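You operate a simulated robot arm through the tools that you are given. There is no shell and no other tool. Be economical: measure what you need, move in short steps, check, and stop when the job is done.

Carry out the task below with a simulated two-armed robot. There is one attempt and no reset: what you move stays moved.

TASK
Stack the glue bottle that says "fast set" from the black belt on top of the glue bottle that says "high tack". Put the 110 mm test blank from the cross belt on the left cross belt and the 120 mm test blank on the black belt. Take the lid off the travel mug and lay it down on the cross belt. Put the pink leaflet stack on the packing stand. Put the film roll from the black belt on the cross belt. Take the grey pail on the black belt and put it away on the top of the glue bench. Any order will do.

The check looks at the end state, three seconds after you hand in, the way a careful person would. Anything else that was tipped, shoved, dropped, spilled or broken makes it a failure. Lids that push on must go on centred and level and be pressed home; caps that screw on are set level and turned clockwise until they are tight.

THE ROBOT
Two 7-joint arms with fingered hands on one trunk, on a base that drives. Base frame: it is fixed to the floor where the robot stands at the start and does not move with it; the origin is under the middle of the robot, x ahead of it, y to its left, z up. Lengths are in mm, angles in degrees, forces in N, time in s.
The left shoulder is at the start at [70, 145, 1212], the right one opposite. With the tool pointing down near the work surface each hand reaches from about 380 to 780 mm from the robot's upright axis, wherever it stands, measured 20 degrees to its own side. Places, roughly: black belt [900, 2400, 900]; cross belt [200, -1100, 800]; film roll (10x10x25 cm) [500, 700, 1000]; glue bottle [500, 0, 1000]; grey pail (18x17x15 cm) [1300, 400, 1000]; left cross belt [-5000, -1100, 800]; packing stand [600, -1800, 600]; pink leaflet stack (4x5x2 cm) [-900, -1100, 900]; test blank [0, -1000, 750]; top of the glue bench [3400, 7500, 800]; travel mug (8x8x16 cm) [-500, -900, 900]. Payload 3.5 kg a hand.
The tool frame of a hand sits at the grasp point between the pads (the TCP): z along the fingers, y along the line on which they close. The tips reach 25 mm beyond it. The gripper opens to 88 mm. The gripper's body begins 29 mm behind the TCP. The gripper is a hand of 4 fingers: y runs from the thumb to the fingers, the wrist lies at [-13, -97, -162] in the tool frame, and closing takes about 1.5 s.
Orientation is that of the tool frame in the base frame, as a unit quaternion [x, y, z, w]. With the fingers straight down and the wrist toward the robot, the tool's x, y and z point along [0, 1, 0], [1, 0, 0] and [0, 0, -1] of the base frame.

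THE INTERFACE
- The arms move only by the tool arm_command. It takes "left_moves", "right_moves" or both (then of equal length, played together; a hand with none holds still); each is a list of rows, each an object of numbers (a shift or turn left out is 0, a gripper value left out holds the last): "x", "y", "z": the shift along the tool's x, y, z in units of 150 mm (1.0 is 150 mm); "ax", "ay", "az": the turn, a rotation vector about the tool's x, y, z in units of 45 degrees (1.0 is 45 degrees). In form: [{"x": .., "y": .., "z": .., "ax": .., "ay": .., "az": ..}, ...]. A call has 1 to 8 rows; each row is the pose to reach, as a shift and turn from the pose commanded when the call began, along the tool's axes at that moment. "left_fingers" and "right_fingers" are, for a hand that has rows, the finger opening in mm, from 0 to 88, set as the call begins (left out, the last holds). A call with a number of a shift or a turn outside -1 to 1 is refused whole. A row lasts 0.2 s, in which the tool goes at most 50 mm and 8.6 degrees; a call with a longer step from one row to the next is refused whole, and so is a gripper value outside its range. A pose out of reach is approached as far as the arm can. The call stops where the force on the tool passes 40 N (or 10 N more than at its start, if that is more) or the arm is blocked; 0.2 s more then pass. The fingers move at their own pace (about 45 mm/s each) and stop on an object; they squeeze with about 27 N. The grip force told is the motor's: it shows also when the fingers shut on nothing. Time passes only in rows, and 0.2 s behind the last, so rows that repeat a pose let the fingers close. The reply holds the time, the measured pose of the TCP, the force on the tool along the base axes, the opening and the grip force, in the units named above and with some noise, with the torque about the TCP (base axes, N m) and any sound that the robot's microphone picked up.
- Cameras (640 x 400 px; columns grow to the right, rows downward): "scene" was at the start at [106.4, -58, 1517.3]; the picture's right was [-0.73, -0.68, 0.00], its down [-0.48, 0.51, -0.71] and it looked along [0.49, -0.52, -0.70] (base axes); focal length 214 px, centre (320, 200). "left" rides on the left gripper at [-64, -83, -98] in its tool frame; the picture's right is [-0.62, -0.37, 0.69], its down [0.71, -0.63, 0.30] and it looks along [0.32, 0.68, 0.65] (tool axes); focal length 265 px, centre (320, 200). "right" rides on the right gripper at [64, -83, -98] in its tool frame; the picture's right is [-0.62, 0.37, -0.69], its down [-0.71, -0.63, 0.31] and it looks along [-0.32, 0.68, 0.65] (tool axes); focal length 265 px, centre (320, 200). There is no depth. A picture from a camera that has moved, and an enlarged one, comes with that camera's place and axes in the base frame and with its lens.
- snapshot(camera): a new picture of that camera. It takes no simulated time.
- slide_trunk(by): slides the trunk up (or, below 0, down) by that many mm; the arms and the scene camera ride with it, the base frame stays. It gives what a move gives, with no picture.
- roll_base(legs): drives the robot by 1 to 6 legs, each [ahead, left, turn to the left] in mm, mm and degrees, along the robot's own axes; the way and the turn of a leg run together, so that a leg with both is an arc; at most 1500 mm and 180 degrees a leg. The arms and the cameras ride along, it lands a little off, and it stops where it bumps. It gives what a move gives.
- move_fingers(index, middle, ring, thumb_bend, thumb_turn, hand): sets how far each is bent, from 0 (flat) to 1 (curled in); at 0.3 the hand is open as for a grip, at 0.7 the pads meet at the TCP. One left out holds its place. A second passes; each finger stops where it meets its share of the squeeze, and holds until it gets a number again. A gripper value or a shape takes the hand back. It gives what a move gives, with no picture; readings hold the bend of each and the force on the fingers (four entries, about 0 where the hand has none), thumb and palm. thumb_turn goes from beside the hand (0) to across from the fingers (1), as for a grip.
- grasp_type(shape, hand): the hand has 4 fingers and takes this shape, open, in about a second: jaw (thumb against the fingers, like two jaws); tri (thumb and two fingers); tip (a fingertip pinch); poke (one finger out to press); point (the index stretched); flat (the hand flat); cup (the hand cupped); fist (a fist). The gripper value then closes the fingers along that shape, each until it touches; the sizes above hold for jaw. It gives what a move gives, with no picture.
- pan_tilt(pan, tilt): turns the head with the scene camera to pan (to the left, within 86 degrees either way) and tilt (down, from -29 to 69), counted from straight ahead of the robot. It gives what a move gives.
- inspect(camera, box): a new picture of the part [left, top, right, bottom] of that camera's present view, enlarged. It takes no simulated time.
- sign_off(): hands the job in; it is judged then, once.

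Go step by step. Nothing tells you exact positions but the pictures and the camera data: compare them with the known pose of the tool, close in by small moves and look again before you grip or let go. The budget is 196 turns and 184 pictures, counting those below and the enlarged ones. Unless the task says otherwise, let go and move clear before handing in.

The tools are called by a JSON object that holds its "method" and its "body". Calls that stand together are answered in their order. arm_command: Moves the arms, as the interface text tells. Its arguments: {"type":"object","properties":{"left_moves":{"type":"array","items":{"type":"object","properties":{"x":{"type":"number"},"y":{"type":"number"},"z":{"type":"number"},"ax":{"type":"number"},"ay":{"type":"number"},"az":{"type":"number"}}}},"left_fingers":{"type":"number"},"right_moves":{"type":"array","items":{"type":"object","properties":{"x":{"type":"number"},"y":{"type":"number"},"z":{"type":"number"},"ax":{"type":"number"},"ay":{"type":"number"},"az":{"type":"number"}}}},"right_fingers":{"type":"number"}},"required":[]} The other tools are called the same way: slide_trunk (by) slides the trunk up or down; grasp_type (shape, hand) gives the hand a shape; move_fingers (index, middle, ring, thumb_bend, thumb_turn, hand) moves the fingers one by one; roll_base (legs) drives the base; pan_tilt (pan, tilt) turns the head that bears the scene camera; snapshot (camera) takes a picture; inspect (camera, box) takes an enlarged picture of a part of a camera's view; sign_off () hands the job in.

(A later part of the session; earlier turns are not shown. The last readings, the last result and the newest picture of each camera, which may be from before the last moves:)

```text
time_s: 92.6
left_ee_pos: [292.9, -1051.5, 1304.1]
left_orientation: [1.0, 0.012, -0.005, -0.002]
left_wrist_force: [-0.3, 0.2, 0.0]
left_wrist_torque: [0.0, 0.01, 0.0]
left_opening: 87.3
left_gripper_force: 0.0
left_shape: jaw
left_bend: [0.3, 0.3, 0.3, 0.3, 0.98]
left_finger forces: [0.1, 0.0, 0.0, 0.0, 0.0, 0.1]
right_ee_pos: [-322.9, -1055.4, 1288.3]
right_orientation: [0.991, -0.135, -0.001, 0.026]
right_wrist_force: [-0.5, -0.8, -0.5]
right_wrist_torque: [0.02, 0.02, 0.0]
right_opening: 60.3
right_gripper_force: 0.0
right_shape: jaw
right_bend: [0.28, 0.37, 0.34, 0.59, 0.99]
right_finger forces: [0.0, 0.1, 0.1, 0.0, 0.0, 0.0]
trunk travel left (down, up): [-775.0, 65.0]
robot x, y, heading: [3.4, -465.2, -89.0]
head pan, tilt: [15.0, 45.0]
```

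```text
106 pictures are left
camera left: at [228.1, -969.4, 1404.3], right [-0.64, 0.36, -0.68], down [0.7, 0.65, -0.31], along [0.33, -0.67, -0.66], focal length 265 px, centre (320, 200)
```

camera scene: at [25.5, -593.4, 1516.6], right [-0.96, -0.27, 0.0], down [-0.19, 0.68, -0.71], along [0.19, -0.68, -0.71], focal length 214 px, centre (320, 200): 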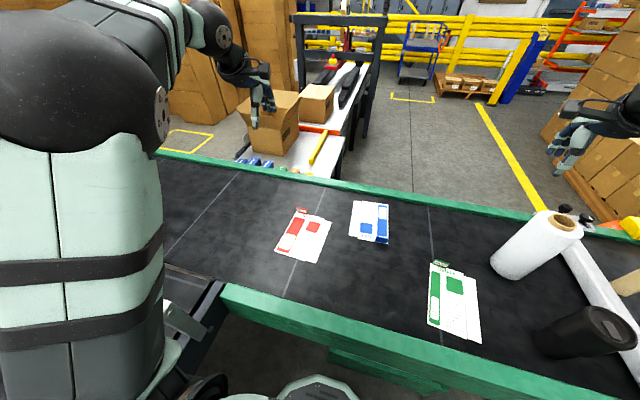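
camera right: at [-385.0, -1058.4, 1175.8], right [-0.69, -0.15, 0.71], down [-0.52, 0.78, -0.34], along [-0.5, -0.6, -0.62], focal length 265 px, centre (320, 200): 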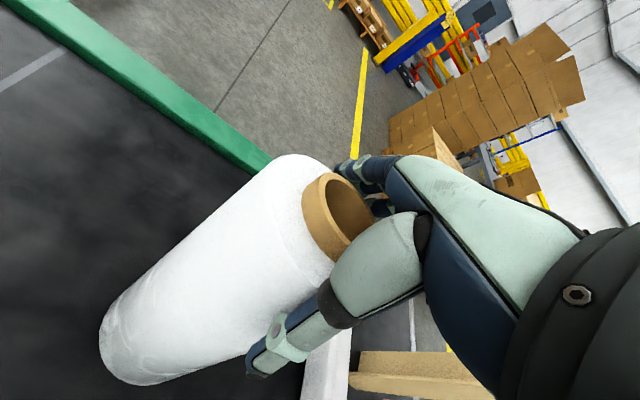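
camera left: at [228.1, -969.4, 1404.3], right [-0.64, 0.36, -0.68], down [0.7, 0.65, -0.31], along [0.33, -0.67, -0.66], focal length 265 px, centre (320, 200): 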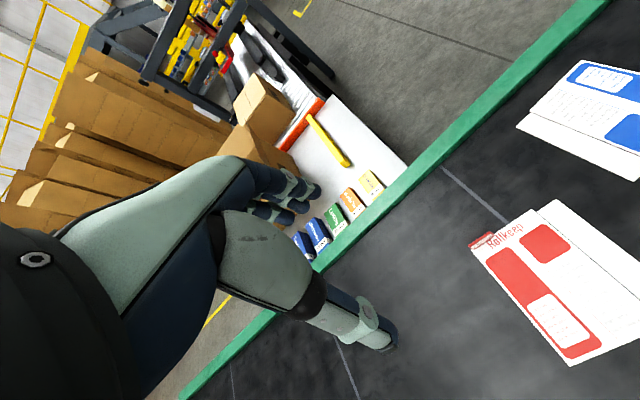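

Tag is at about [254, -1139]. I bring the left hand above it.

{"method": "arm_command", "body": {"left_moves": [{"x": -0.05, "y": 0.12, "z": 0.2}, {"x": -0.1, "y": 0.24, "z": 0.4}, {"x": -0.15, "y": 0.36, "z": 0.6}, {"x": -0.2, "y": 0.48, "z": 0.8}, {"x": -0.25, "y": 0.57, "z": 1.0}], "left_fingers": 50}}

{"method": "arm_command", "body": {"left_moves": [{"z": 0.25}, {"z": 0.5}, {"z": 0.75}, {"z": 1.0}]}}

{"method": "snapshot", "body": {"camera": "left"}}

{"method": "inspect", "body": {"camera": "scene", "box": [220, 150, 380, 270]}}

```text
time_s: 93.8
left_ee_pos: [257.7, -1138.1, 1152.3]
left_orientation: [1.0, 0.012, -0.006, -0.002]
left_wrist_force: [-0.7, 0.0, 0.9]
left_wrist_torque: [0.05, 0.01, 0.02]
left_opening: 50.3
left_gripper_force: 0.2
left_shape: jaw
left_bend: [0.74, 0.42, 0.38, 0.66, 1.0]
left_finger forces: [0.0, 0.1, 0.0, 0.0, 0.1, 0.1]
right_ee_pos: [-322.4, -1055.2, 1288.7]
right_orientation: [0.99, -0.135, 0.0, 0.025]
right_wrist_force: [0.3, -0.1, 0.7]
right_wrist_torque: [-0.01, 0.02, 0.02]
right_opening: 60.4
right_gripper_force: 0.0
right_shape: jaw
right_bend: [0.28, 0.37, 0.34, 0.59, 0.99]
right_finger forces: [0.0, 0.0, 0.2, 0.1, 0.0, 0.0]
trunk travel left (down, up): [-775.0, 65.0]
robot x, y, heading: [1.5, -464.2, -89.5]
head pan, tilt: [15.0, 45.0]
```

```text
time_s: 94.8
left_ee_pos: [254.6, -1138.0, 1003.8]
left_orientation: [1.0, 0.013, -0.006, -0.002]
left_wrist_force: [-0.5, -0.5, -1.2]
left_wrist_torque: [0.0, 0.0, 0.02]
left_opening: 50.6
left_gripper_force: 0.0
left_shape: jaw
left_bend: [0.74, 0.42, 0.38, 0.66, 1.0]
left_finger forces: [0.1, 0.0, 0.0, 0.0, 0.1, 0.1]
right_ee_pos: [-321.5, -1055.8, 1289.0]
right_orientation: [0.99, -0.136, -0.001, 0.026]
right_wrist_force: [0.2, -0.3, 0.7]
right_wrist_torque: [0.03, 0.03, -0.03]
right_opening: 60.3
right_gripper_force: 0.1
right_shape: jaw
right_bend: [0.28, 0.37, 0.34, 0.59, 0.99]
right_finger forces: [0.0, 0.1, 0.1, 0.0, 0.1, 0.1]
trunk travel left (down, up): [-775.0, 65.0]
robot x, y, heading: [2.9, -465.2, -89.3]
head pan, tilt: [15.0, 45.0]
```

```text
105 pictures are left
camera left: at [189.4, -1056.0, 1102.8], right [-0.64, 0.36, -0.68], down [0.7, 0.65, -0.31], along [0.33, -0.67, -0.66], focal length 265 px, centre (320, 200)
```

left: 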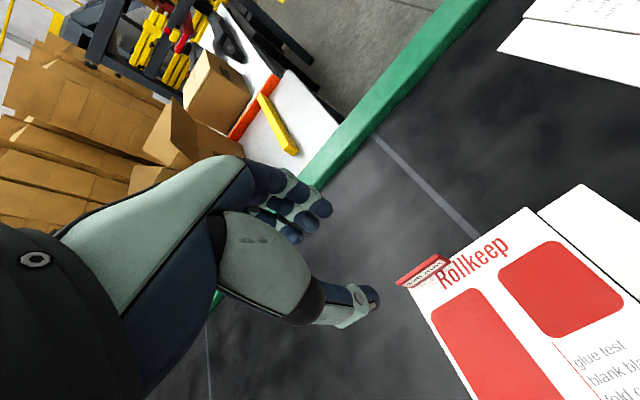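

```text
3.33 times, centred on (300, 210) of scene
camera zoom: at [26.4, -593.9, 1516.6], right [-0.96, -0.27, 0.0], down [-0.19, 0.68, -0.71], along [0.19, -0.68, -0.71], focal length 715 px, centre (387, 167)
```

zoom: 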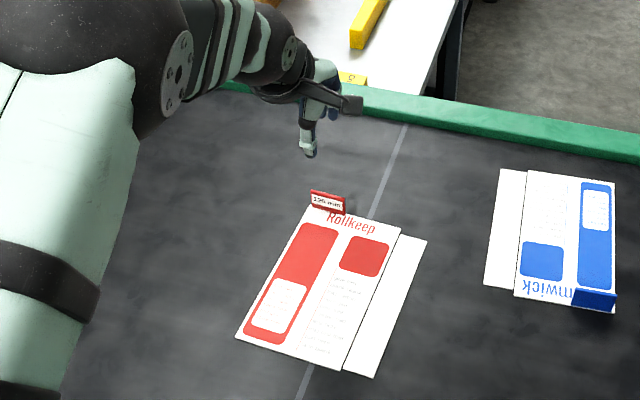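

The hand is right above the tag; I reset the finger shape, align to the tag's angle and descend.

{"method": "grasp_type", "body": {"hand": "left", "shape": "jaw"}}

{"method": "arm_command", "body": {"left_moves": [{"az": 0.13, "z": 0.15}, {"az": 0.25, "z": 0.35}, {"az": 0.25, "z": 0.55}, {"az": 0.25, "z": 0.66}], "left_fingers": 60}}

{"method": "snapshot", "body": {"camera": "left"}}

{"method": "inspect", "body": {"camera": "scene", "box": [250, 170, 350, 245]}}

```text
time_s: 95.7
left_ee_pos: [253.7, -1136.5, 1003.8]
left_orientation: [1.0, 0.013, -0.006, -0.003]
left_wrist_force: [0.0, 0.2, -0.9]
left_wrist_torque: [0.01, 0.02, -0.01]
left_opening: 87.9
left_gripper_force: 0.1
left_shape: jaw
left_bend: [0.3, 0.3, 0.3, 0.3, 0.98]
left_finger forces: [0.0, 0.1, 0.1, 0.1, 0.0, 0.0]
right_ee_pos: [-323.0, -1053.4, 1289.8]
right_orientation: [0.99, -0.136, -0.001, 0.025]
right_wrist_force: [-0.2, 0.4, 0.0]
right_wrist_torque: [-0.01, 0.01, 0.0]
right_opening: 60.0
right_gripper_force: 0.0
right_shape: jaw
right_bend: [0.28, 0.37, 0.34, 0.59, 0.99]
right_finger forces: [0.1, 0.0, 0.0, 0.0, 0.0, 0.1]
trunk travel left (down, up): [-775.0, 65.0]
robot x, y, heading: [0.1, -468.3, -89.4]
head pan, tilt: [15.0, 45.0]
```

```text
time_s: 96.7
left_ee_pos: [253.7, -1136.5, 905.2]
left_orientation: [0.996, -0.086, -0.006, -0.001]
left_wrist_force: [-0.5, 0.1, 0.3]
left_wrist_torque: [0.0, -0.01, -0.02]
left_opening: 60.4
left_gripper_force: 0.0
left_shape: jaw
left_bend: [0.28, 0.37, 0.34, 0.59, 0.99]
left_finger forces: [0.1, 0.1, 0.1, 0.0, 0.1, 0.1]
right_ee_pos: [-321.4, -1054.7, 1289.8]
right_orientation: [0.99, -0.136, -0.001, 0.026]
right_wrist_force: [0.8, 0.4, -0.5]
right_wrist_torque: [-0.01, -0.03, 0.0]
right_opening: 60.5
right_gripper_force: 0.1
right_shape: jaw
right_bend: [0.28, 0.37, 0.34, 0.59, 0.99]
right_finger forces: [0.1, 0.0, 0.0, 0.1, 0.1, 0.0]
trunk travel left (down, up): [-775.0, 65.0]
robot x, y, heading: [2.5, -463.7, -89.5]
head pan, tilt: [15.0, 45.0]
```

```text
103 pictures are left
camera left: at [205.0, -1042.5, 1003.9], right [-0.56, 0.47, -0.68], down [0.81, 0.5, -0.31], along [0.19, -0.73, -0.66], focal length 265 px, centre (320, 200)
```

left: 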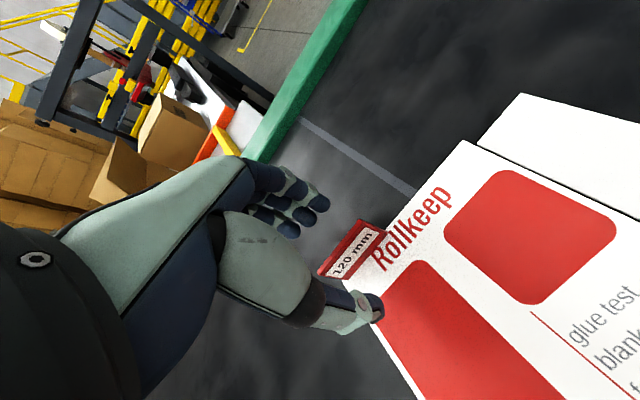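

```text
5.33 times, centred on (300, 208) of scene
camera zoom: at [26.2, -593.1, 1516.7], right [-0.96, -0.27, 0.0], down [-0.19, 0.68, -0.71], along [0.19, -0.68, -0.71], focal length 1144 px, centre (427, 160)
```

zoom: 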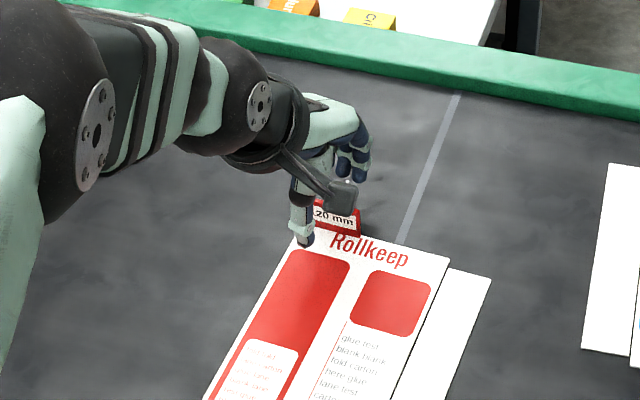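

The "120 mm" tag is between thumb and fingers. I lower 14 mm and close.

{"method": "arm_command", "body": {"left_moves": [{"z": 0.05}, {"z": 0.095}, {"z": 0.095}]}}

{"method": "arm_command", "body": {"left_moves": [{}, {}, {}, {}, {}, {}, {}, {}], "left_fingers": 0}}

{"method": "snapshot", "body": {"camera": "left"}}

```text
time_s: 97.5
left_ee_pos: [253.8, -1136.1, 891.0]
left_orientation: [0.996, -0.086, -0.007, -0.001]
left_wrist_force: [-0.2, 0.1, -0.7]
left_wrist_torque: [0.01, 0.0, 0.0]
left_opening: 60.3
left_gripper_force: 0.1
left_shape: jaw
left_bend: [0.28, 0.37, 0.34, 0.59, 0.99]
left_finger forces: [0.1, 0.0, 0.0, 0.1, 0.1, 0.0]
right_ee_pos: [-322.7, -1053.8, 1289.5]
right_orientation: [0.99, -0.136, -0.001, 0.025]
right_wrist_force: [0.2, 1.2, -0.6]
right_wrist_torque: [-0.04, -0.01, 0.01]
right_opening: 60.2
right_gripper_force: 0.0
right_shape: jaw
right_bend: [0.28, 0.37, 0.34, 0.59, 0.99]
right_finger forces: [0.0, 0.0, 0.0, 0.0, 0.0, 0.0]
trunk travel left (down, up): [-775.0, 65.0]
robot x, y, heading: [1.3, -462.8, -89.5]
head pan, tilt: [15.0, 45.0]
```

```text
time_s: 99.3
left_ee_pos: [252.9, -1136.3, 891.2]
left_orientation: [0.996, -0.087, -0.006, -0.001]
left_wrist_force: [-0.2, 0.3, -0.2]
left_wrist_torque: [-0.04, 0.0, -0.05]
left_opening: 0.0
left_gripper_force: 26.7
left_shape: jaw
left_bend: [0.7, 0.7, 0.7, 0.69, 1.0]
left_finger forces: [14.3, 6.9, 2.9, 0.0, 24.3, 0.0]
right_ee_pos: [-321.5, -1054.2, 1289.6]
right_orientation: [0.99, -0.136, -0.001, 0.026]
right_wrist_force: [-0.1, -0.2, 0.6]
right_wrist_torque: [0.0, 0.0, -0.01]
right_opening: 60.3
right_gripper_force: 0.0
right_shape: jaw
right_bend: [0.28, 0.37, 0.34, 0.59, 0.99]
right_finger forces: [0.1, 0.0, 0.1, 0.0, 0.0, 0.0]
trunk travel left (down, up): [-775.0, 65.0]
robot x, y, heading: [5.2, -466.2, -89.4]
head pan, tilt: [15.0, 45.0]
```

```text
101 pictures are left
camera left: at [205.0, -1042.9, 990.3], right [-0.56, 0.47, -0.68], down [0.81, 0.5, -0.31], along [0.19, -0.73, -0.66], focal length 265 px, centre (320, 200)
```

left: 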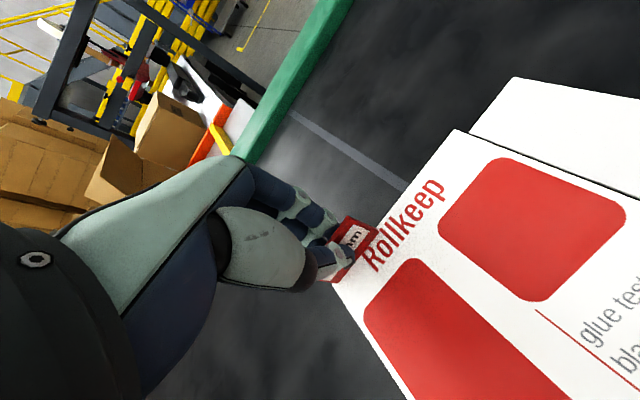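

The fingers seem to be on the tag. Lift test.

{"method": "arm_command", "body": {"left_moves": [{"z": -0.15}, {"z": -0.35}, {"z": -0.55}, {"z": -0.75}]}}

{"method": "snapshot", "body": {"camera": "left"}}

{"method": "inspect", "body": {"camera": "scene", "box": [220, 120, 420, 260]}}

```text
time_s: 100.3
left_ee_pos: [253.8, -1135.1, 1004.8]
left_orientation: [0.996, -0.086, -0.006, -0.001]
left_wrist_force: [0.4, 0.4, -0.5]
left_wrist_torque: [-0.05, -0.03, -0.01]
left_opening: 0.2
left_gripper_force: 26.8
left_shape: jaw
left_bend: [0.7, 0.7, 0.7, 0.69, 1.0]
left_finger forces: [16.0, 6.1, 1.9, 0.0, 24.2, 0.0]
right_ee_pos: [-323.1, -1052.5, 1290.6]
right_orientation: [0.99, -0.135, -0.002, 0.026]
right_wrist_force: [0.8, 0.2, 0.2]
right_wrist_torque: [-0.01, -0.01, -0.02]
right_opening: 60.4
right_gripper_force: 0.1
right_shape: jaw
right_bend: [0.28, 0.37, 0.34, 0.59, 0.99]
right_finger forces: [0.1, 0.0, 0.0, 0.0, 0.0, 0.1]
trunk travel left (down, up): [-775.0, 65.0]
robot x, y, heading: [2.4, -467.6, -89.4]
head pan, tilt: [15.0, 45.0]
```

```text
100 pictures are left
camera left: at [205.9, -1042.4, 1104.1], right [-0.56, 0.47, -0.68], down [0.81, 0.5, -0.31], along [0.19, -0.73, -0.66], focal length 265 px, centre (320, 200)
```

left: 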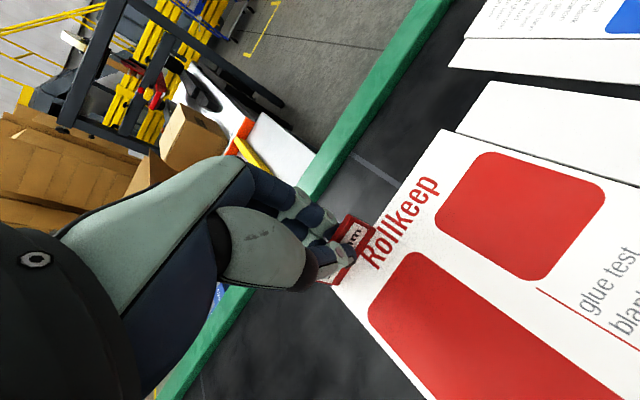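

```text
2.86 times, centred on (320, 190) of scene
camera zoom: at [25.4, -591.8, 1516.7], right [-0.96, -0.27, 0.0], down [-0.19, 0.68, -0.71], along [0.19, -0.68, -0.71], focal length 613 px, centre (320, 229)
```

zoom: 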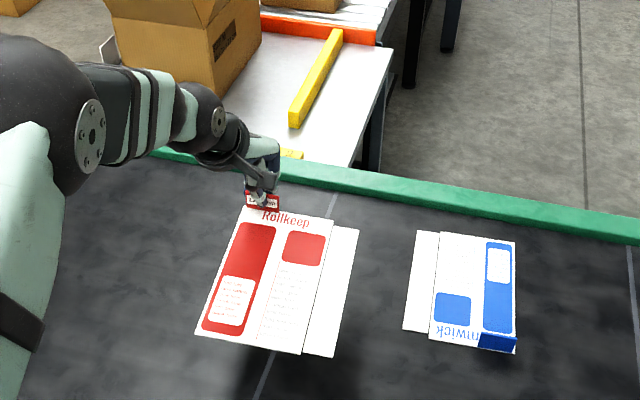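

Held level. I raise it and turn the base toward the black belt.

{"method": "arm_command", "body": {"left_moves": [{"z": -0.25}, {"z": -0.5}, {"z": -0.75}, {"z": -1.0}]}}

{"method": "roll_base", "body": {"legs": [[0, 0, 60]]}}

{"method": "snapshot", "body": {"camera": "scene"}}

{"method": "snapshot", "body": {"camera": "left"}}

```text
time_s: 101.3
left_ee_pos: [254.4, -1135.0, 1153.1]
left_orientation: [0.996, -0.087, -0.005, -0.002]
left_wrist_force: [-0.2, 0.7, -0.5]
left_wrist_torque: [0.0, 0.0, -0.01]
left_opening: 0.0
left_gripper_force: 27.2
left_shape: jaw
left_bend: [0.7, 0.7, 0.7, 0.69, 1.0]
left_finger forces: [16.3, 5.9, 2.1, 0.1, 24.3, 0.1]
right_ee_pos: [-321.9, -1053.0, 1290.2]
right_orientation: [0.99, -0.136, -0.001, 0.026]
right_wrist_force: [0.6, -0.2, -0.2]
right_wrist_torque: [-0.02, 0.0, -0.01]
right_opening: 60.2
right_gripper_force: 0.1
right_shape: jaw
right_bend: [0.28, 0.37, 0.34, 0.59, 0.99]
right_finger forces: [0.1, 0.0, 0.0, 0.0, 0.0, 0.0]
trunk travel left (down, up): [-775.0, 65.0]
robot x, y, heading: [2.7, -464.7, -89.3]
head pan, tilt: [15.0, 45.0]
```

```text
time_s: 104.3
left_ee_pos: [707.8, -584.4, 1152.8]
left_orientation: [0.907, 0.422, -0.006, 0.002]
left_wrist_force: [-0.2, -0.4, -1.3]
left_wrist_torque: [-0.01, -0.04, -0.01]
left_opening: 0.0
left_gripper_force: 27.1
left_shape: jaw
left_bend: [0.7, 0.7, 0.7, 0.69, 1.0]
left_finger forces: [16.0, 5.7, 2.0, 0.1, 23.9, 0.0]
right_ee_pos: [348.1, -1043.9, 1291.0]
right_orientation: [0.926, 0.376, 0.012, 0.022]
right_wrist_force: [-0.2, -0.6, -0.3]
right_wrist_torque: [0.0, 0.0, 0.01]
right_opening: 60.2
right_gripper_force: 0.0
right_shape: jaw
right_bend: [0.28, 0.37, 0.34, 0.59, 0.99]
right_finger forces: [0.0, 0.0, 0.0, 0.0, 0.0, 0.0]
trunk travel left (down, up): [-775.0, 65.0]
robot x, y, heading: [-0.0, -467.2, -29.4]
head pan, tilt: [15.0, 45.0]
```

```text
98 pictures are left
camera scene: at [125.7, -509.6, 1516.7], right [-0.25, -0.97, 0.0], down [-0.68, 0.18, -0.71], along [0.68, -0.18, -0.71], focal length 214 px, centre (320, 200)
```

scene: 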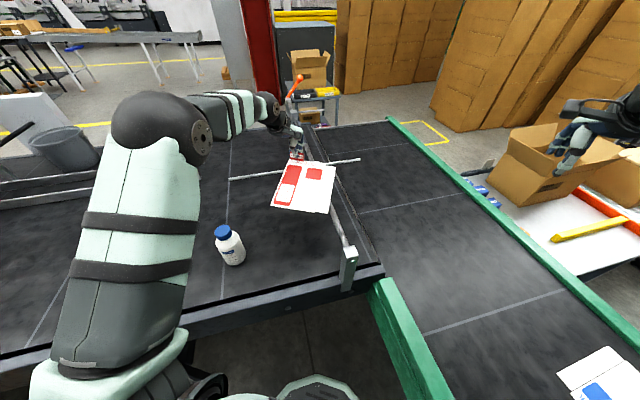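

```text
97 pictures are left
camera left: at [604.2, -579.6, 1252.0], right [-0.69, -0.24, -0.68], down [-0.03, 0.95, -0.31], along [0.73, -0.2, -0.66], focal length 265 px, centre (320, 200)
```

left: 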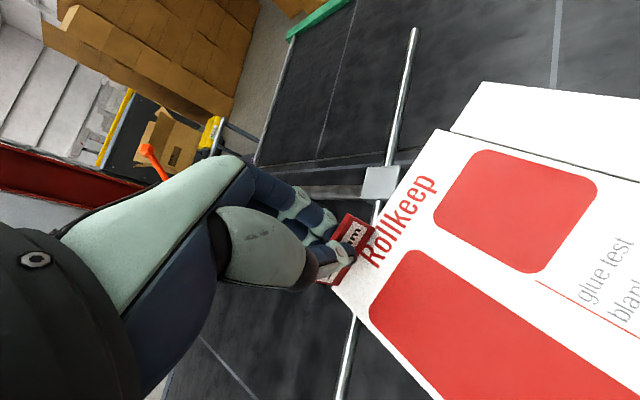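

The free zone lies between bottle and guide. I shift the blank left a bit and lower it.

{"method": "arm_command", "body": {"left_moves": [{"x": 0.12, "y": -0.1, "z": 0.15}, {"x": 0.23, "y": -0.19, "z": 0.35}, {"x": 0.23, "y": -0.19, "z": 0.6}, {"x": 0.23, "y": -0.19, "z": 0.85}, {"x": 0.23, "y": -0.19, "z": 1.0}]}}

{"method": "snapshot", "body": {"camera": "scene"}}

```text
time_s: 105.5
left_ee_pos: [708.7, -541.8, 1000.2]
left_orientation: [0.907, 0.422, -0.006, 0.002]
left_wrist_force: [-0.5, 0.2, -0.4]
left_wrist_torque: [0.01, -0.05, 0.0]
left_opening: 0.0
left_gripper_force: 26.9
left_shape: jaw
left_bend: [0.7, 0.7, 0.7, 0.7, 1.0]
left_finger forces: [16.6, 5.3, 2.0, 0.1, 23.9, 0.0]
right_ee_pos: [348.6, -1043.0, 1291.3]
right_orientation: [0.926, 0.376, 0.012, 0.022]
right_wrist_force: [0.2, 0.0, 0.1]
right_wrist_torque: [0.01, 0.03, 0.03]
right_opening: 60.4
right_gripper_force: 0.1
right_shape: jaw
right_bend: [0.28, 0.37, 0.34, 0.59, 0.99]
right_finger forces: [0.0, 0.1, 0.1, 0.0, 0.0, 0.0]
trunk travel left (down, up): [-775.0, 65.0]
robot x, y, heading: [2.4, -463.9, -29.4]
head pan, tilt: [15.0, 45.0]
```

```text
96 pictures are left
camera scene: at [126.7, -508.8, 1516.7], right [-0.25, -0.97, 0.0], down [-0.69, 0.18, -0.71], along [0.68, -0.18, -0.71], focal length 214 px, centre (320, 200)
```

scene: 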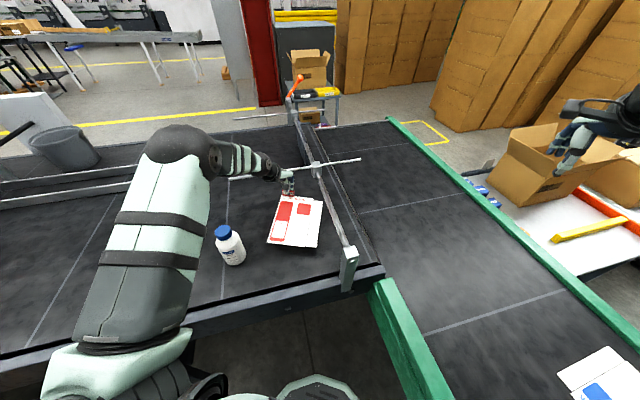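

Clear of bottle and guide. I lower the rest to the belt and release.

{"method": "arm_command", "body": {"left_moves": [{"z": 0.12}, {"z": 0.24}, {"z": 0.34}, {"z": 0.38}, {"z": 0.38}]}}

{"method": "inspect", "body": {"camera": "scene", "box": [200, 150, 370, 270]}}

```text
time_s: 106.7
left_ee_pos: [706.7, -541.0, 944.3]
left_orientation: [0.907, 0.421, -0.006, 0.001]
left_wrist_force: [0.2, 0.4, 0.4]
left_wrist_torque: [0.03, 0.03, -0.03]
left_opening: 0.0
left_gripper_force: 27.1
left_shape: jaw
left_bend: [0.7, 0.7, 0.7, 0.7, 1.0]
left_finger forces: [17.1, 5.1, 1.9, 0.0, 24.2, 0.1]
right_ee_pos: [346.9, -1043.6, 1289.2]
right_orientation: [0.926, 0.377, 0.012, 0.022]
right_wrist_force: [0.4, 0.7, 0.2]
right_wrist_torque: [0.04, -0.01, -0.01]
right_opening: 60.6
right_gripper_force: 0.2
right_shape: jaw
right_bend: [0.28, 0.37, 0.34, 0.59, 0.99]
right_finger forces: [0.0, 0.1, 0.1, 0.0, 0.0, 0.1]
trunk travel left (down, up): [-775.0, 65.0]
robot x, y, heading: [2.9, -464.4, -29.3]
head pan, tilt: [15.0, 45.0]
```

```text
3.33 times, centred on (285, 210) of scene
camera zoom: at [125.8, -509.2, 1516.7], right [-0.25, -0.97, 0.0], down [-0.68, 0.18, -0.71], along [0.68, -0.18, -0.71], focal length 715 px, centre (437, 167)
```

zoom: 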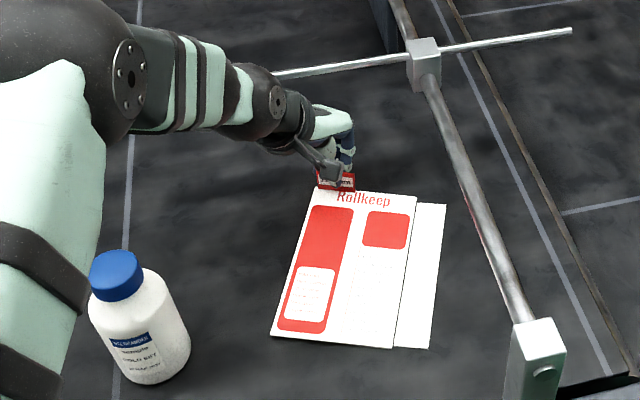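

Almost down; I lower a few millimetres more until contact.

{"method": "arm_command", "body": {"left_moves": [{"z": 0.025}, {"z": 0.05}, {"z": 0.05}]}}

{"method": "arm_command", "body": {"left_moves": [{"z": 0.02}, {"z": 0.03}, {"z": 0.03}]}}

{"method": "inspect", "body": {"camera": "scene", "box": [240, 150, 340, 260]}}

```text
time_s: 107.5
left_ee_pos: [707.8, -541.2, 940.5]
left_orientation: [0.907, 0.422, -0.005, 0.003]
left_wrist_force: [1.5, 0.4, 9.1]
left_wrist_torque: [-0.03, 0.01, -0.06]
left_opening: 0.0
left_gripper_force: 27.0
left_shape: jaw
left_bend: [0.7, 0.7, 0.7, 0.7, 1.0]
left_finger forces: [18.3, 6.0, 2.2, 0.0, 25.9, 0.0]
right_ee_pos: [345.2, -1043.1, 1291.1]
right_orientation: [0.926, 0.376, 0.012, 0.023]
right_wrist_force: [0.4, 0.2, -0.2]
right_wrist_torque: [0.0, 0.04, 0.0]
right_opening: 60.5
right_gripper_force: 0.0
right_shape: jaw
right_bend: [0.28, 0.37, 0.34, 0.59, 0.99]
right_finger forces: [0.0, 0.0, 0.1, 0.0, 0.0, 0.0]
trunk travel left (down, up): [-775.0, 65.0]
robot x, y, heading: [-0.8, -466.8, -29.2]
head pan, tilt: [15.0, 45.0]
```

```text
time_s: 108.3
left_ee_pos: [707.3, -541.2, 938.6]
left_orientation: [0.907, 0.422, -0.002, 0.006]
left_wrist_force: [5.2, 2.9, 25.7]
left_wrist_torque: [0.01, -0.09, -0.04]
left_opening: 0.2
left_gripper_force: 27.0
left_shape: jaw
left_bend: [0.7, 0.7, 0.7, 0.7, 1.0]
left_finger forces: [20.8, 8.4, 3.6, 0.0, 28.3, 0.0]
right_ee_pos: [342.9, -1041.8, 1292.5]
right_orientation: [0.926, 0.376, 0.013, 0.024]
right_wrist_force: [-0.3, 0.7, -0.4]
right_wrist_torque: [0.0, 0.02, 0.0]
right_opening: 60.3
right_gripper_force: 0.1
right_shape: jaw
right_bend: [0.28, 0.37, 0.34, 0.59, 0.99]
right_finger forces: [0.0, 0.0, 0.0, 0.0, 0.0, 0.0]
trunk travel left (down, up): [-775.0, 65.0]
robot x, y, heading: [2.7, -467.9, -29.5]
head pan, tilt: [15.0, 45.0]
```

```text
3.64 times, centred on (290, 205) of scene
camera zoom: at [121.2, -507.8, 1517.4], right [-0.25, -0.97, 0.0], down [-0.68, 0.18, -0.71], along [0.69, -0.18, -0.7], focal length 780 px, centre (429, 182)
```

zoom: 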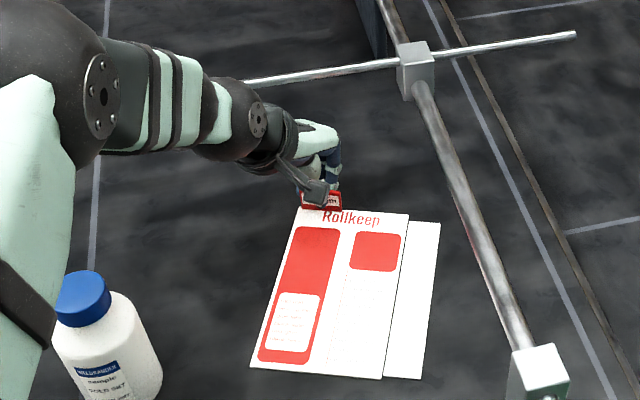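

Contact. I ease off, open, and lift.

{"method": "arm_command", "body": {"left_moves": [{"z": -0.03}, {"z": -0.04}, {"z": -0.04}]}}

{"method": "arm_command", "body": {"left_moves": [{}, {}, {}, {}, {}, {}], "left_fingers": 60}}

{"method": "arm_command", "body": {"left_moves": [{"z": -0.1}, {"z": -0.3}, {"z": -0.5}, {"z": -0.75}, {"z": -1.0}]}}

{"method": "inspect", "body": {"camera": "scene", "box": [200, 120, 370, 270]}}

```text
time_s: 109.1
left_ee_pos: [706.9, -541.8, 939.6]
left_orientation: [0.906, 0.423, -0.006, 0.002]
left_wrist_force: [5.2, 2.0, 12.4]
left_wrist_torque: [-0.03, -0.11, -0.05]
left_opening: 0.1
left_gripper_force: 27.2
left_shape: jaw
left_bend: [0.69, 0.7, 0.7, 0.71, 1.0]
left_finger forces: [19.9, 7.2, 3.3, 0.0, 25.7, 0.1]
right_ee_pos: [347.0, -1041.4, 1290.5]
right_orientation: [0.926, 0.376, 0.013, 0.023]
right_wrist_force: [0.5, -0.6, -0.4]
right_wrist_torque: [0.03, -0.03, 0.0]
right_opening: 60.3
right_gripper_force: 0.1
right_shape: jaw
right_bend: [0.28, 0.37, 0.34, 0.59, 0.99]
right_finger forces: [0.0, 0.0, 0.0, 0.0, 0.0, 0.0]
trunk travel left (down, up): [-775.0, 65.0]
robot x, y, heading: [5.1, -463.1, -29.5]
head pan, tilt: [15.0, 45.0]
```

```text
time_s: 110.5
left_ee_pos: [708.9, -541.5, 938.3]
left_orientation: [0.907, 0.421, -0.005, 0.001]
left_wrist_force: [-0.1, -0.1, -0.1]
left_wrist_torque: [-0.02, 0.02, 0.04]
left_opening: 59.7
left_gripper_force: 0.1
left_shape: jaw
left_bend: [0.28, 0.38, 0.35, 0.6, 1.0]
left_finger forces: [0.0, 0.0, 0.0, 0.0, 0.0, 0.0]
right_ee_pos: [348.0, -1043.4, 1290.2]
right_orientation: [0.926, 0.376, 0.012, 0.022]
right_wrist_force: [0.3, 0.2, 0.2]
right_wrist_torque: [-0.03, -0.01, 0.0]
right_opening: 60.5
right_gripper_force: 0.1
right_shape: jaw
right_bend: [0.28, 0.37, 0.34, 0.59, 0.99]
right_finger forces: [0.0, 0.1, 0.1, 0.1, 0.1, 0.0]
trunk travel left (down, up): [-775.0, 65.0]
robot x, y, heading: [0.9, -465.9, -29.5]
head pan, tilt: [15.0, 45.0]
```

```text
time_s: 111.7
left_ee_pos: [705.6, -540.4, 1085.9]
left_orientation: [0.907, 0.422, -0.005, 0.002]
left_wrist_force: [-0.5, 0.1, 0.3]
left_wrist_torque: [-0.01, 0.01, 0.03]
left_opening: 59.7
left_gripper_force: 0.1
left_shape: jaw
left_bend: [0.28, 0.38, 0.34, 0.6, 1.0]
left_finger forces: [0.1, 0.0, 0.0, 0.0, 0.1, 0.0]
right_ee_pos: [346.2, -1042.8, 1290.1]
right_orientation: [0.926, 0.376, 0.012, 0.023]
right_wrist_force: [0.8, -0.2, 0.2]
right_wrist_torque: [0.01, -0.02, -0.03]
right_opening: 60.4
right_gripper_force: 0.1
right_shape: jaw
right_bend: [0.28, 0.37, 0.34, 0.59, 0.99]
right_finger forces: [0.0, 0.0, 0.0, 0.1, 0.0, 0.1]
trunk travel left (down, up): [-775.0, 65.0]
robot x, y, heading: [3.0, -463.8, -29.4]
head pan, tilt: [15.0, 45.0]
```

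```text
2.67 times, centred on (285, 195) of scene
camera zoom: at [124.3, -508.8, 1516.8], right [-0.25, -0.97, 0.0], down [-0.68, 0.18, -0.71], along [0.69, -0.18, -0.71], focal length 572 px, centre (413, 213)
```

zoom: 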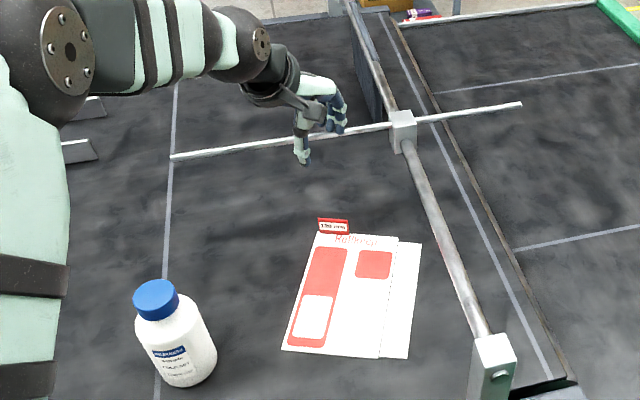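

The 120 mm blank lies on the black belt. Next the mug lid: I turn back and move in front of the mug.

{"method": "arm_command", "body": {"left_moves": [{"z": -0.25}, {"z": -0.5}, {"z": -0.75}, {"z": -1.0}]}}

{"method": "roll_base", "body": {"legs": [[0, 0, -60.5], [-60, 0, 0], [0, -335, 0]]}}

{"method": "arm_command", "body": {"right_moves": [{"ax": 0.06, "az": -0.1}, {"ax": 0.06, "az": -0.25}], "right_fingers": 88}}

{"method": "pan_tilt", "body": {"pan": -20, "tilt": 55}}

{"method": "snapshot", "body": {"camera": "scene"}}

{"method": "snapshot", "body": {"camera": "right"}}

```text
time_s: 112.7
left_ee_pos: [708.2, -539.9, 1240.8]
left_orientation: [0.907, 0.422, -0.006, 0.002]
left_wrist_force: [1.0, 0.0, -0.4]
left_wrist_torque: [-0.03, 0.01, 0.0]
left_opening: 59.8
left_gripper_force: 0.0
left_shape: jaw
left_bend: [0.28, 0.38, 0.34, 0.6, 1.0]
left_finger forces: [0.0, 0.1, 0.1, 0.1, 0.0, 0.1]
right_ee_pos: [347.1, -1042.9, 1290.6]
right_orientation: [0.926, 0.376, 0.012, 0.023]
right_wrist_force: [-0.1, -0.7, -0.4]
right_wrist_torque: [-0.03, 0.0, -0.01]
right_opening: 60.1
right_gripper_force: 0.1
right_shape: jaw
right_bend: [0.28, 0.37, 0.34, 0.59, 0.99]
right_finger forces: [0.1, 0.1, 0.0, 0.0, 0.0, 0.1]
trunk travel left (down, up): [-775.0, 65.0]
robot x, y, heading: [6.3, -462.5, -29.6]
head pan, tilt: [15.0, 45.0]
```

```text
time_s: 118.2
left_ee_pos: [-59.3, -1056.8, 1236.9]
left_orientation: [0.995, -0.104, -0.008, -0.002]
left_wrist_force: [-0.4, -0.5, 0.1]
left_wrist_torque: [-0.01, 0.03, -0.02]
left_opening: 59.9
left_gripper_force: 0.1
left_shape: jaw
left_bend: [0.28, 0.38, 0.34, 0.6, 1.0]
left_finger forces: [0.1, 0.0, 0.1, 0.0, 0.0, 0.0]
right_ee_pos: [-673.9, -974.0, 1290.7]
right_orientation: [0.988, -0.154, -0.002, 0.026]
right_wrist_force: [0.2, 0.2, 0.2]
right_wrist_torque: [0.0, 0.01, 0.01]
right_opening: 60.2
right_gripper_force: 0.0
right_shape: jaw
right_bend: [0.28, 0.37, 0.34, 0.59, 0.99]
right_finger forces: [0.1, 0.1, 0.0, 0.0, 0.0, 0.0]
trunk travel left (down, up): [-775.0, 65.0]
robot x, y, heading: [-331.7, -398.2, -91.6]
head pan, tilt: [15.0, 45.0]
```

```text
time_s: 118.8
left_ee_pos: [-62.0, -1057.2, 1238.0]
left_orientation: [0.994, -0.105, -0.006, -0.002]
left_wrist_force: [0.1, -0.1, 0.4]
left_wrist_torque: [-0.02, 0.0, -0.02]
left_opening: 60.0
left_gripper_force: 0.0
left_shape: jaw
left_bend: [0.28, 0.38, 0.34, 0.6, 1.0]
left_finger forces: [0.0, 0.1, 0.0, 0.0, 0.0, 0.0]
right_ee_pos: [-676.3, -974.7, 1288.8]
right_orientation: [0.998, -0.056, 0.0, 0.001]
right_wrist_force: [0.6, -0.2, 0.1]
right_wrist_torque: [-0.02, 0.0, -0.01]
right_opening: 87.4
right_gripper_force: 0.0
right_shape: jaw
right_bend: [0.3, 0.3, 0.3, 0.3, 0.98]
right_finger forces: [0.0, 0.1, 0.0, 0.0, 0.1, 0.0]
trunk travel left (down, up): [-775.0, 65.0]
robot x, y, heading: [-332.5, -398.7, -91.6]
head pan, tilt: [15.0, 45.0]
```

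```text
time_s: 119.8
left_ee_pos: [-61.9, -1056.1, 1239.0]
left_orientation: [0.995, -0.104, -0.006, -0.001]
left_wrist_force: [-0.3, -0.4, -0.3]
left_wrist_torque: [-0.01, -0.03, 0.02]
left_opening: 60.0
left_gripper_force: 0.0
left_shape: jaw
left_bend: [0.28, 0.38, 0.34, 0.6, 1.0]
left_finger forces: [0.0, 0.0, 0.0, 0.0, 0.0, 0.0]
right_ee_pos: [-677.1, -974.3, 1290.0]
right_orientation: [0.998, -0.058, 0.0, 0.002]
right_wrist_force: [0.0, 0.2, -0.3]
right_wrist_torque: [0.01, -0.01, 0.01]
right_opening: 87.7
right_gripper_force: 0.2
right_shape: jaw
right_bend: [0.3, 0.3, 0.3, 0.3, 0.98]
right_finger forces: [0.0, 0.0, 0.0, 0.0, 0.1, 0.0]
trunk travel left (down, up): [-775.0, 65.0]
robot x, y, heading: [-326.4, -398.3, -91.3]
head pan, tilt: [-20.0, 55.0]
```

```text
92 pictures are left
camera scene: at [-356.2, -514.1, 1503.3], right [-0.93, 0.36, 0.0], down [0.3, 0.76, -0.57], along [-0.21, -0.53, -0.82], focal length 214 px, centre (320, 200)
```

scene: 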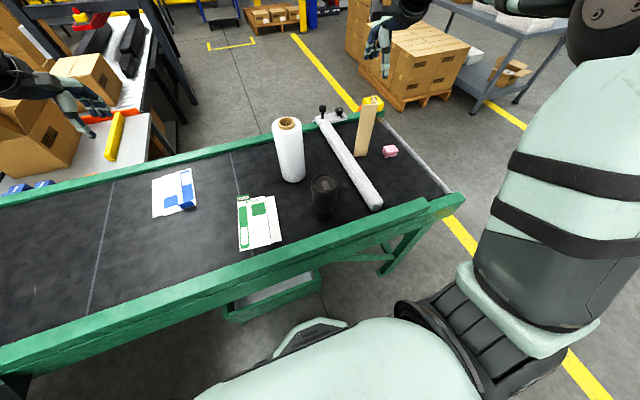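

```text
91 pictures are left
camera right: at [-603.6, -898.6, 1386.7], right [-0.66, -0.29, 0.69], down [-0.64, 0.71, -0.31], along [-0.4, -0.65, -0.65], focal length 265 px, centre (320, 200)
```

right: 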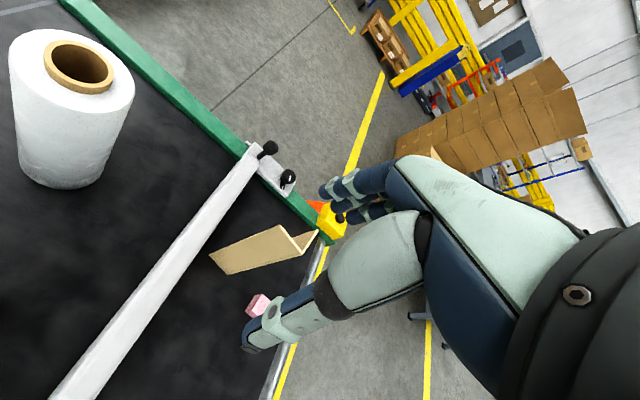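

The mug's top centre is about [-519, -878]. I zoom on the lid and move the right hand above it.

{"method": "inspect", "body": {"camera": "scene", "box": [295, 160, 359, 230]}}

{"method": "arm_command", "body": {"right_moves": [{"x": 0.25, "y": -0.14}, {"x": 0.5, "y": -0.28}, {"x": 0.75, "y": -0.42, "z": 0.1}, {"x": 0.98, "y": -0.55, "z": 0.2}, {"x": 1.0, "y": -0.56, "z": 0.5}, {"x": 1.0, "y": -0.56, "z": 0.8}]}}

{"method": "snapshot", "body": {"camera": "right"}}

```text
5.71 times, centred on (327, 195) of scene
camera zoom: at [-356.2, -514.1, 1503.3], right [-0.93, 0.36, 0.0], down [0.3, 0.76, -0.57], along [-0.21, -0.53, -0.82], focal length 1226 px, centre (280, 229)
```

zoom: 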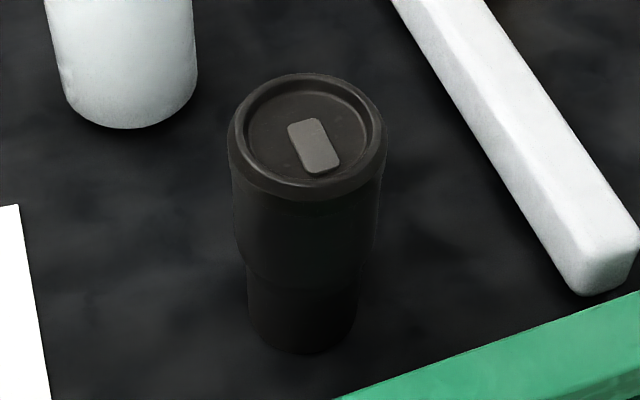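

```text
time_s: 121.2
left_ee_pos: [-63.7, -1058.7, 1237.9]
left_orientation: [0.995, -0.104, -0.006, -0.003]
left_wrist_force: [0.0, 0.0, -0.2]
left_wrist_torque: [0.01, 0.01, 0.01]
left_opening: 59.9
left_gripper_force: 0.0
left_shape: jaw
left_bend: [0.28, 0.38, 0.34, 0.6, 1.0]
left_finger forces: [0.0, 0.0, 0.0, 0.0, 0.1, 0.0]
right_ee_pos: [-518.3, -912.0, 1166.9]
right_orientation: [0.998, -0.058, 0.002, 0.002]
right_wrist_force: [0.2, -1.0, -0.2]
right_wrist_torque: [0.04, -0.02, 0.04]
right_opening: 87.9
right_gripper_force: 0.0
right_shape: jaw
right_bend: [0.3, 0.3, 0.3, 0.3, 0.98]
right_finger forces: [0.0, 0.1, 0.0, 0.0, 0.0, 0.0]
trunk travel left (down, up): [-775.0, 65.0]
robot x, y, heading: [-325.9, -400.7, -91.3]
head pan, tilt: [-20.0, 55.0]
```

```text
89 pictures are left
camera right: at [-446.1, -836.3, 1264.9], right [-0.66, -0.29, 0.69], down [-0.64, 0.71, -0.31], along [-0.4, -0.65, -0.65], focal length 265 px, centre (320, 200)
```

right: 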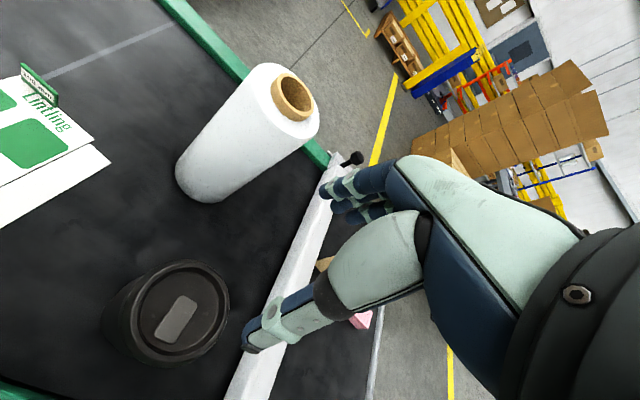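

I centre over the lid, open the fingers to about 100 mm and descend to just above.

{"method": "move_fingers", "body": {"hand": "right", "index": 0.2, "middle": 0.2, "ring": 0.2, "thumb_bend": 0.2, "thumb_turn": 1.0}}

{"method": "arm_command", "body": {"right_moves": [{"x": -0.02, "y": -0.22}, {"x": -0.02, "y": -0.22, "z": 0.3}, {"x": -0.02, "y": -0.22, "z": 0.6}, {"x": -0.02, "y": -0.22, "z": 0.72}]}}

{"method": "snapshot", "body": {"camera": "right"}}

{"method": "inspect", "body": {"camera": "scene", "box": [280, 140, 380, 230]}}

```text
time_s: 122.2
left_ee_pos: [-61.9, -1056.3, 1238.9]
left_orientation: [0.995, -0.104, -0.006, -0.002]
left_wrist_force: [0.5, -0.7, 0.2]
left_wrist_torque: [-0.03, 0.01, -0.03]
left_opening: 60.0
left_gripper_force: 0.1
left_shape: jaw
left_bend: [0.28, 0.38, 0.34, 0.6, 1.0]
left_finger forces: [0.0, 0.0, 0.1, 0.0, 0.1, 0.0]
right_ee_pos: [-518.8, -910.1, 1167.4]
right_orientation: [0.998, -0.057, 0.002, 0.002]
right_wrist_force: [-0.5, 0.1, -0.9]
right_wrist_torque: [0.03, 0.01, 0.03]
right_opening: 103.5
right_gripper_force: 0.0
right_shape: fingers
right_bend: [0.2, 0.2, 0.2, 0.2, 0.97]
right_finger forces: [0.0, 0.0, 0.1, 0.0, 0.1, 0.0]
trunk travel left (down, up): [-775.0, 65.0]
robot x, y, heading: [-331.2, -398.5, -91.6]
head pan, tilt: [-20.0, 55.0]
```

```text
time_s: 123.2
left_ee_pos: [-62.0, -1056.9, 1239.8]
left_orientation: [0.994, -0.105, -0.006, -0.002]
left_wrist_force: [-1.1, 0.1, 0.9]
left_wrist_torque: [-0.05, 0.0, -0.03]
left_opening: 60.0
left_gripper_force: 0.0
left_shape: jaw
left_bend: [0.28, 0.38, 0.34, 0.6, 1.0]
left_finger forces: [0.0, 0.1, 0.1, 0.0, 0.1, 0.1]
right_ee_pos: [-516.7, -876.2, 1061.6]
right_orientation: [0.998, -0.056, -0.001, 0.003]
right_wrist_force: [-0.2, 1.1, -0.1]
right_wrist_torque: [0.0, 0.02, 0.02]
right_opening: 103.5
right_gripper_force: 0.0
right_shape: fingers
right_bend: [0.2, 0.2, 0.2, 0.2, 0.97]
right_finger forces: [0.0, 0.1, 0.1, 0.1, 0.1, 0.0]
trunk travel left (down, up): [-775.0, 65.0]
robot x, y, heading: [-328.0, -400.7, -91.6]
head pan, tilt: [-20.0, 55.0]
```

```text
88 pictures are left
camera right: at [-443.6, -799.5, 1158.8], right [-0.66, -0.29, 0.7], down [-0.64, 0.7, -0.31], along [-0.4, -0.65, -0.65], focal length 265 px, centre (320, 200)
```

right: 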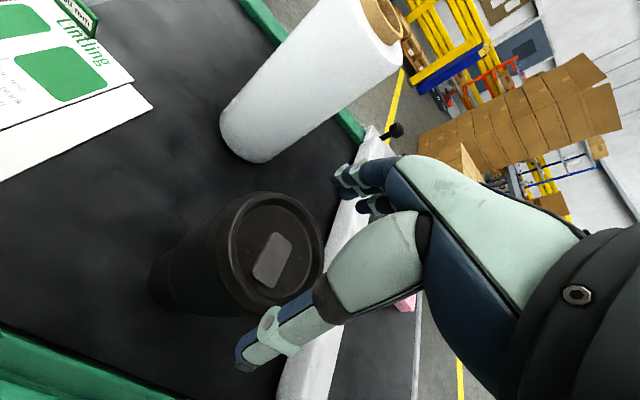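

```text
4.44 times, centred on (330, 185) of scene
camera zoom: at [-356.5, -512.9, 1503.4], right [-0.93, 0.37, 0.0], down [0.3, 0.76, -0.57], along [-0.21, -0.53, -0.82], focal length 953 px, centre (276, 267)
```

zoom: 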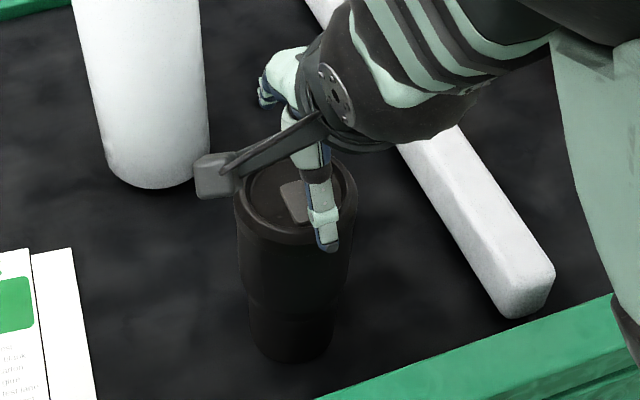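

Centred. I descend to lid depth and close.

{"method": "arm_command", "body": {"right_moves": [{"y": 0.015, "z": 0.1}, {"y": 0.015, "z": 0.22}, {"y": 0.015, "z": 0.22}]}}

{"method": "move_fingers", "body": {"hand": "right", "index": 0.6, "middle": 0.6, "ring": 0.6, "thumb_bend": 0.6}}

{"method": "arm_command", "body": {"right_moves": [{"z": -0.05}, {"z": -0.12}, {"z": -0.2}, {"z": -0.2}]}}

{"method": "inspect", "body": {"camera": "scene", "box": [280, 140, 380, 230]}}

{"method": "snapshot", "body": {"camera": "right"}}

```text
time_s: 124.0
left_ee_pos: [-62.2, -1054.7, 1238.9]
left_orientation: [0.994, -0.105, -0.006, -0.001]
left_wrist_force: [0.5, -0.1, -0.4]
left_wrist_torque: [-0.01, -0.01, -0.01]
left_opening: 60.0
left_gripper_force: 0.0
left_shape: jaw
left_bend: [0.28, 0.38, 0.34, 0.6, 1.0]
left_finger forces: [0.0, 0.1, 0.0, 0.0, 0.1, 0.0]
right_ee_pos: [-514.7, -878.2, 1029.6]
right_orientation: [0.998, -0.056, -0.001, 0.002]
right_wrist_force: [-0.1, -0.4, 0.6]
right_wrist_torque: [0.01, -0.02, 0.0]
right_opening: 103.4
right_gripper_force: 0.1
right_shape: fingers
right_bend: [0.2, 0.2, 0.2, 0.2, 0.97]
right_finger forces: [0.0, 0.0, 0.0, 0.0, 0.0, 0.0]
trunk travel left (down, up): [-775.0, 65.0]
robot x, y, heading: [-330.9, -396.9, -91.6]
head pan, tilt: [-20.0, 55.0]
```

```text
time_s: 125.0
left_ee_pos: [-62.5, -1055.3, 1238.6]
left_orientation: [0.994, -0.105, -0.007, -0.002]
left_wrist_force: [0.0, -0.1, -0.3]
left_wrist_torque: [-0.02, 0.02, 0.01]
left_opening: 60.2
left_gripper_force: 0.2
left_shape: jaw
left_bend: [0.28, 0.38, 0.34, 0.6, 1.0]
left_finger forces: [0.0, 0.1, 0.1, 0.0, 0.0, 0.0]
right_ee_pos: [-515.6, -879.2, 1030.5]
right_orientation: [0.998, -0.057, 0.0, 0.003]
right_wrist_force: [-0.4, -4.2, 8.6]
right_wrist_torque: [-0.38, 0.05, -0.01]
right_opening: 75.4
right_gripper_force: 19.0
right_shape: fingers
right_bend: [0.41, 0.46, 0.52, 0.31, 0.98]
right_finger forces: [8.5, 7.7, 5.4, 0.0, 16.9, 0.0]
trunk travel left (down, up): [-775.0, 65.0]
robot x, y, heading: [-324.7, -397.2, -91.5]
head pan, tilt: [-20.0, 55.0]
```

```text
time_s: 126.0
left_ee_pos: [-62.3, -1057.3, 1238.4]
left_orientation: [0.994, -0.105, -0.006, -0.003]
left_wrist_force: [0.4, 0.3, 0.2]
left_wrist_torque: [-0.01, 0.0, -0.04]
left_opening: 60.0
left_gripper_force: 0.1
left_shape: jaw
left_bend: [0.28, 0.38, 0.34, 0.6, 1.0]
left_finger forces: [0.1, 0.0, 0.0, 0.1, 0.1, 0.0]
right_ee_pos: [-516.7, -878.6, 1058.8]
right_orientation: [0.998, -0.057, 0.0, 0.002]
right_wrist_force: [0.6, -0.4, -0.1]
right_wrist_torque: [-0.05, 0.01, 0.03]
right_opening: 75.2
right_gripper_force: 18.0
right_shape: fingers
right_bend: [0.43, 0.48, 0.53, 0.3, 0.98]
right_finger forces: [7.7, 6.7, 4.4, 0.1, 17.9, 0.1]
trunk travel left (down, up): [-775.0, 65.0]
robot x, y, heading: [-328.3, -400.1, -91.6]
head pan, tilt: [-20.0, 55.0]
heard: snap
```

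```text
4.44 times, centred on (330, 185) of scene
camera zoom: at [-356.4, -514.3, 1503.2], right [-0.93, 0.37, 0.0], down [0.3, 0.76, -0.57], along [-0.21, -0.53, -0.82], focal length 953 px, centre (276, 267)
```

zoom: 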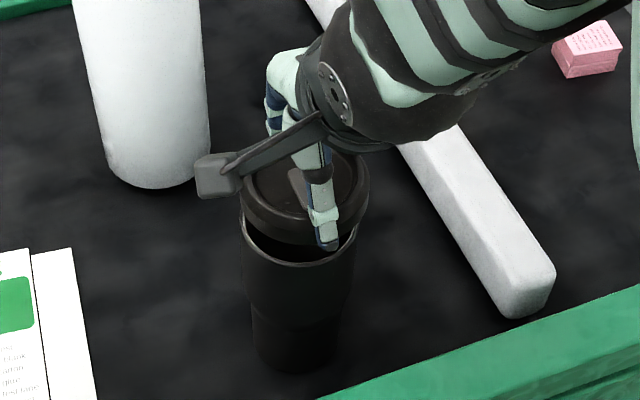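

```text
85 pictures are left
camera right: at [-444.6, -802.7, 1155.6], right [-0.66, -0.29, 0.69], down [-0.64, 0.71, -0.31], along [-0.4, -0.64, -0.65], focal length 265 px, centre (320, 200)
```

right: 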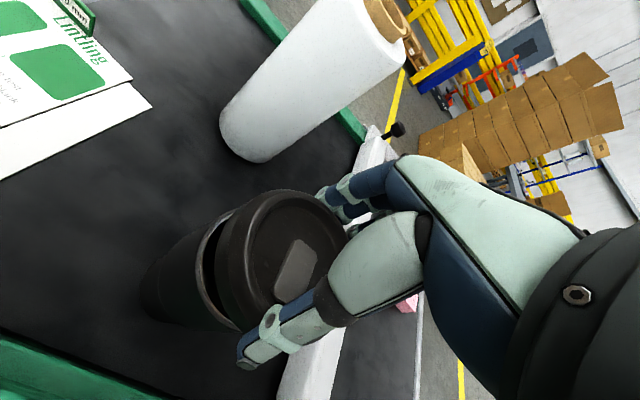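

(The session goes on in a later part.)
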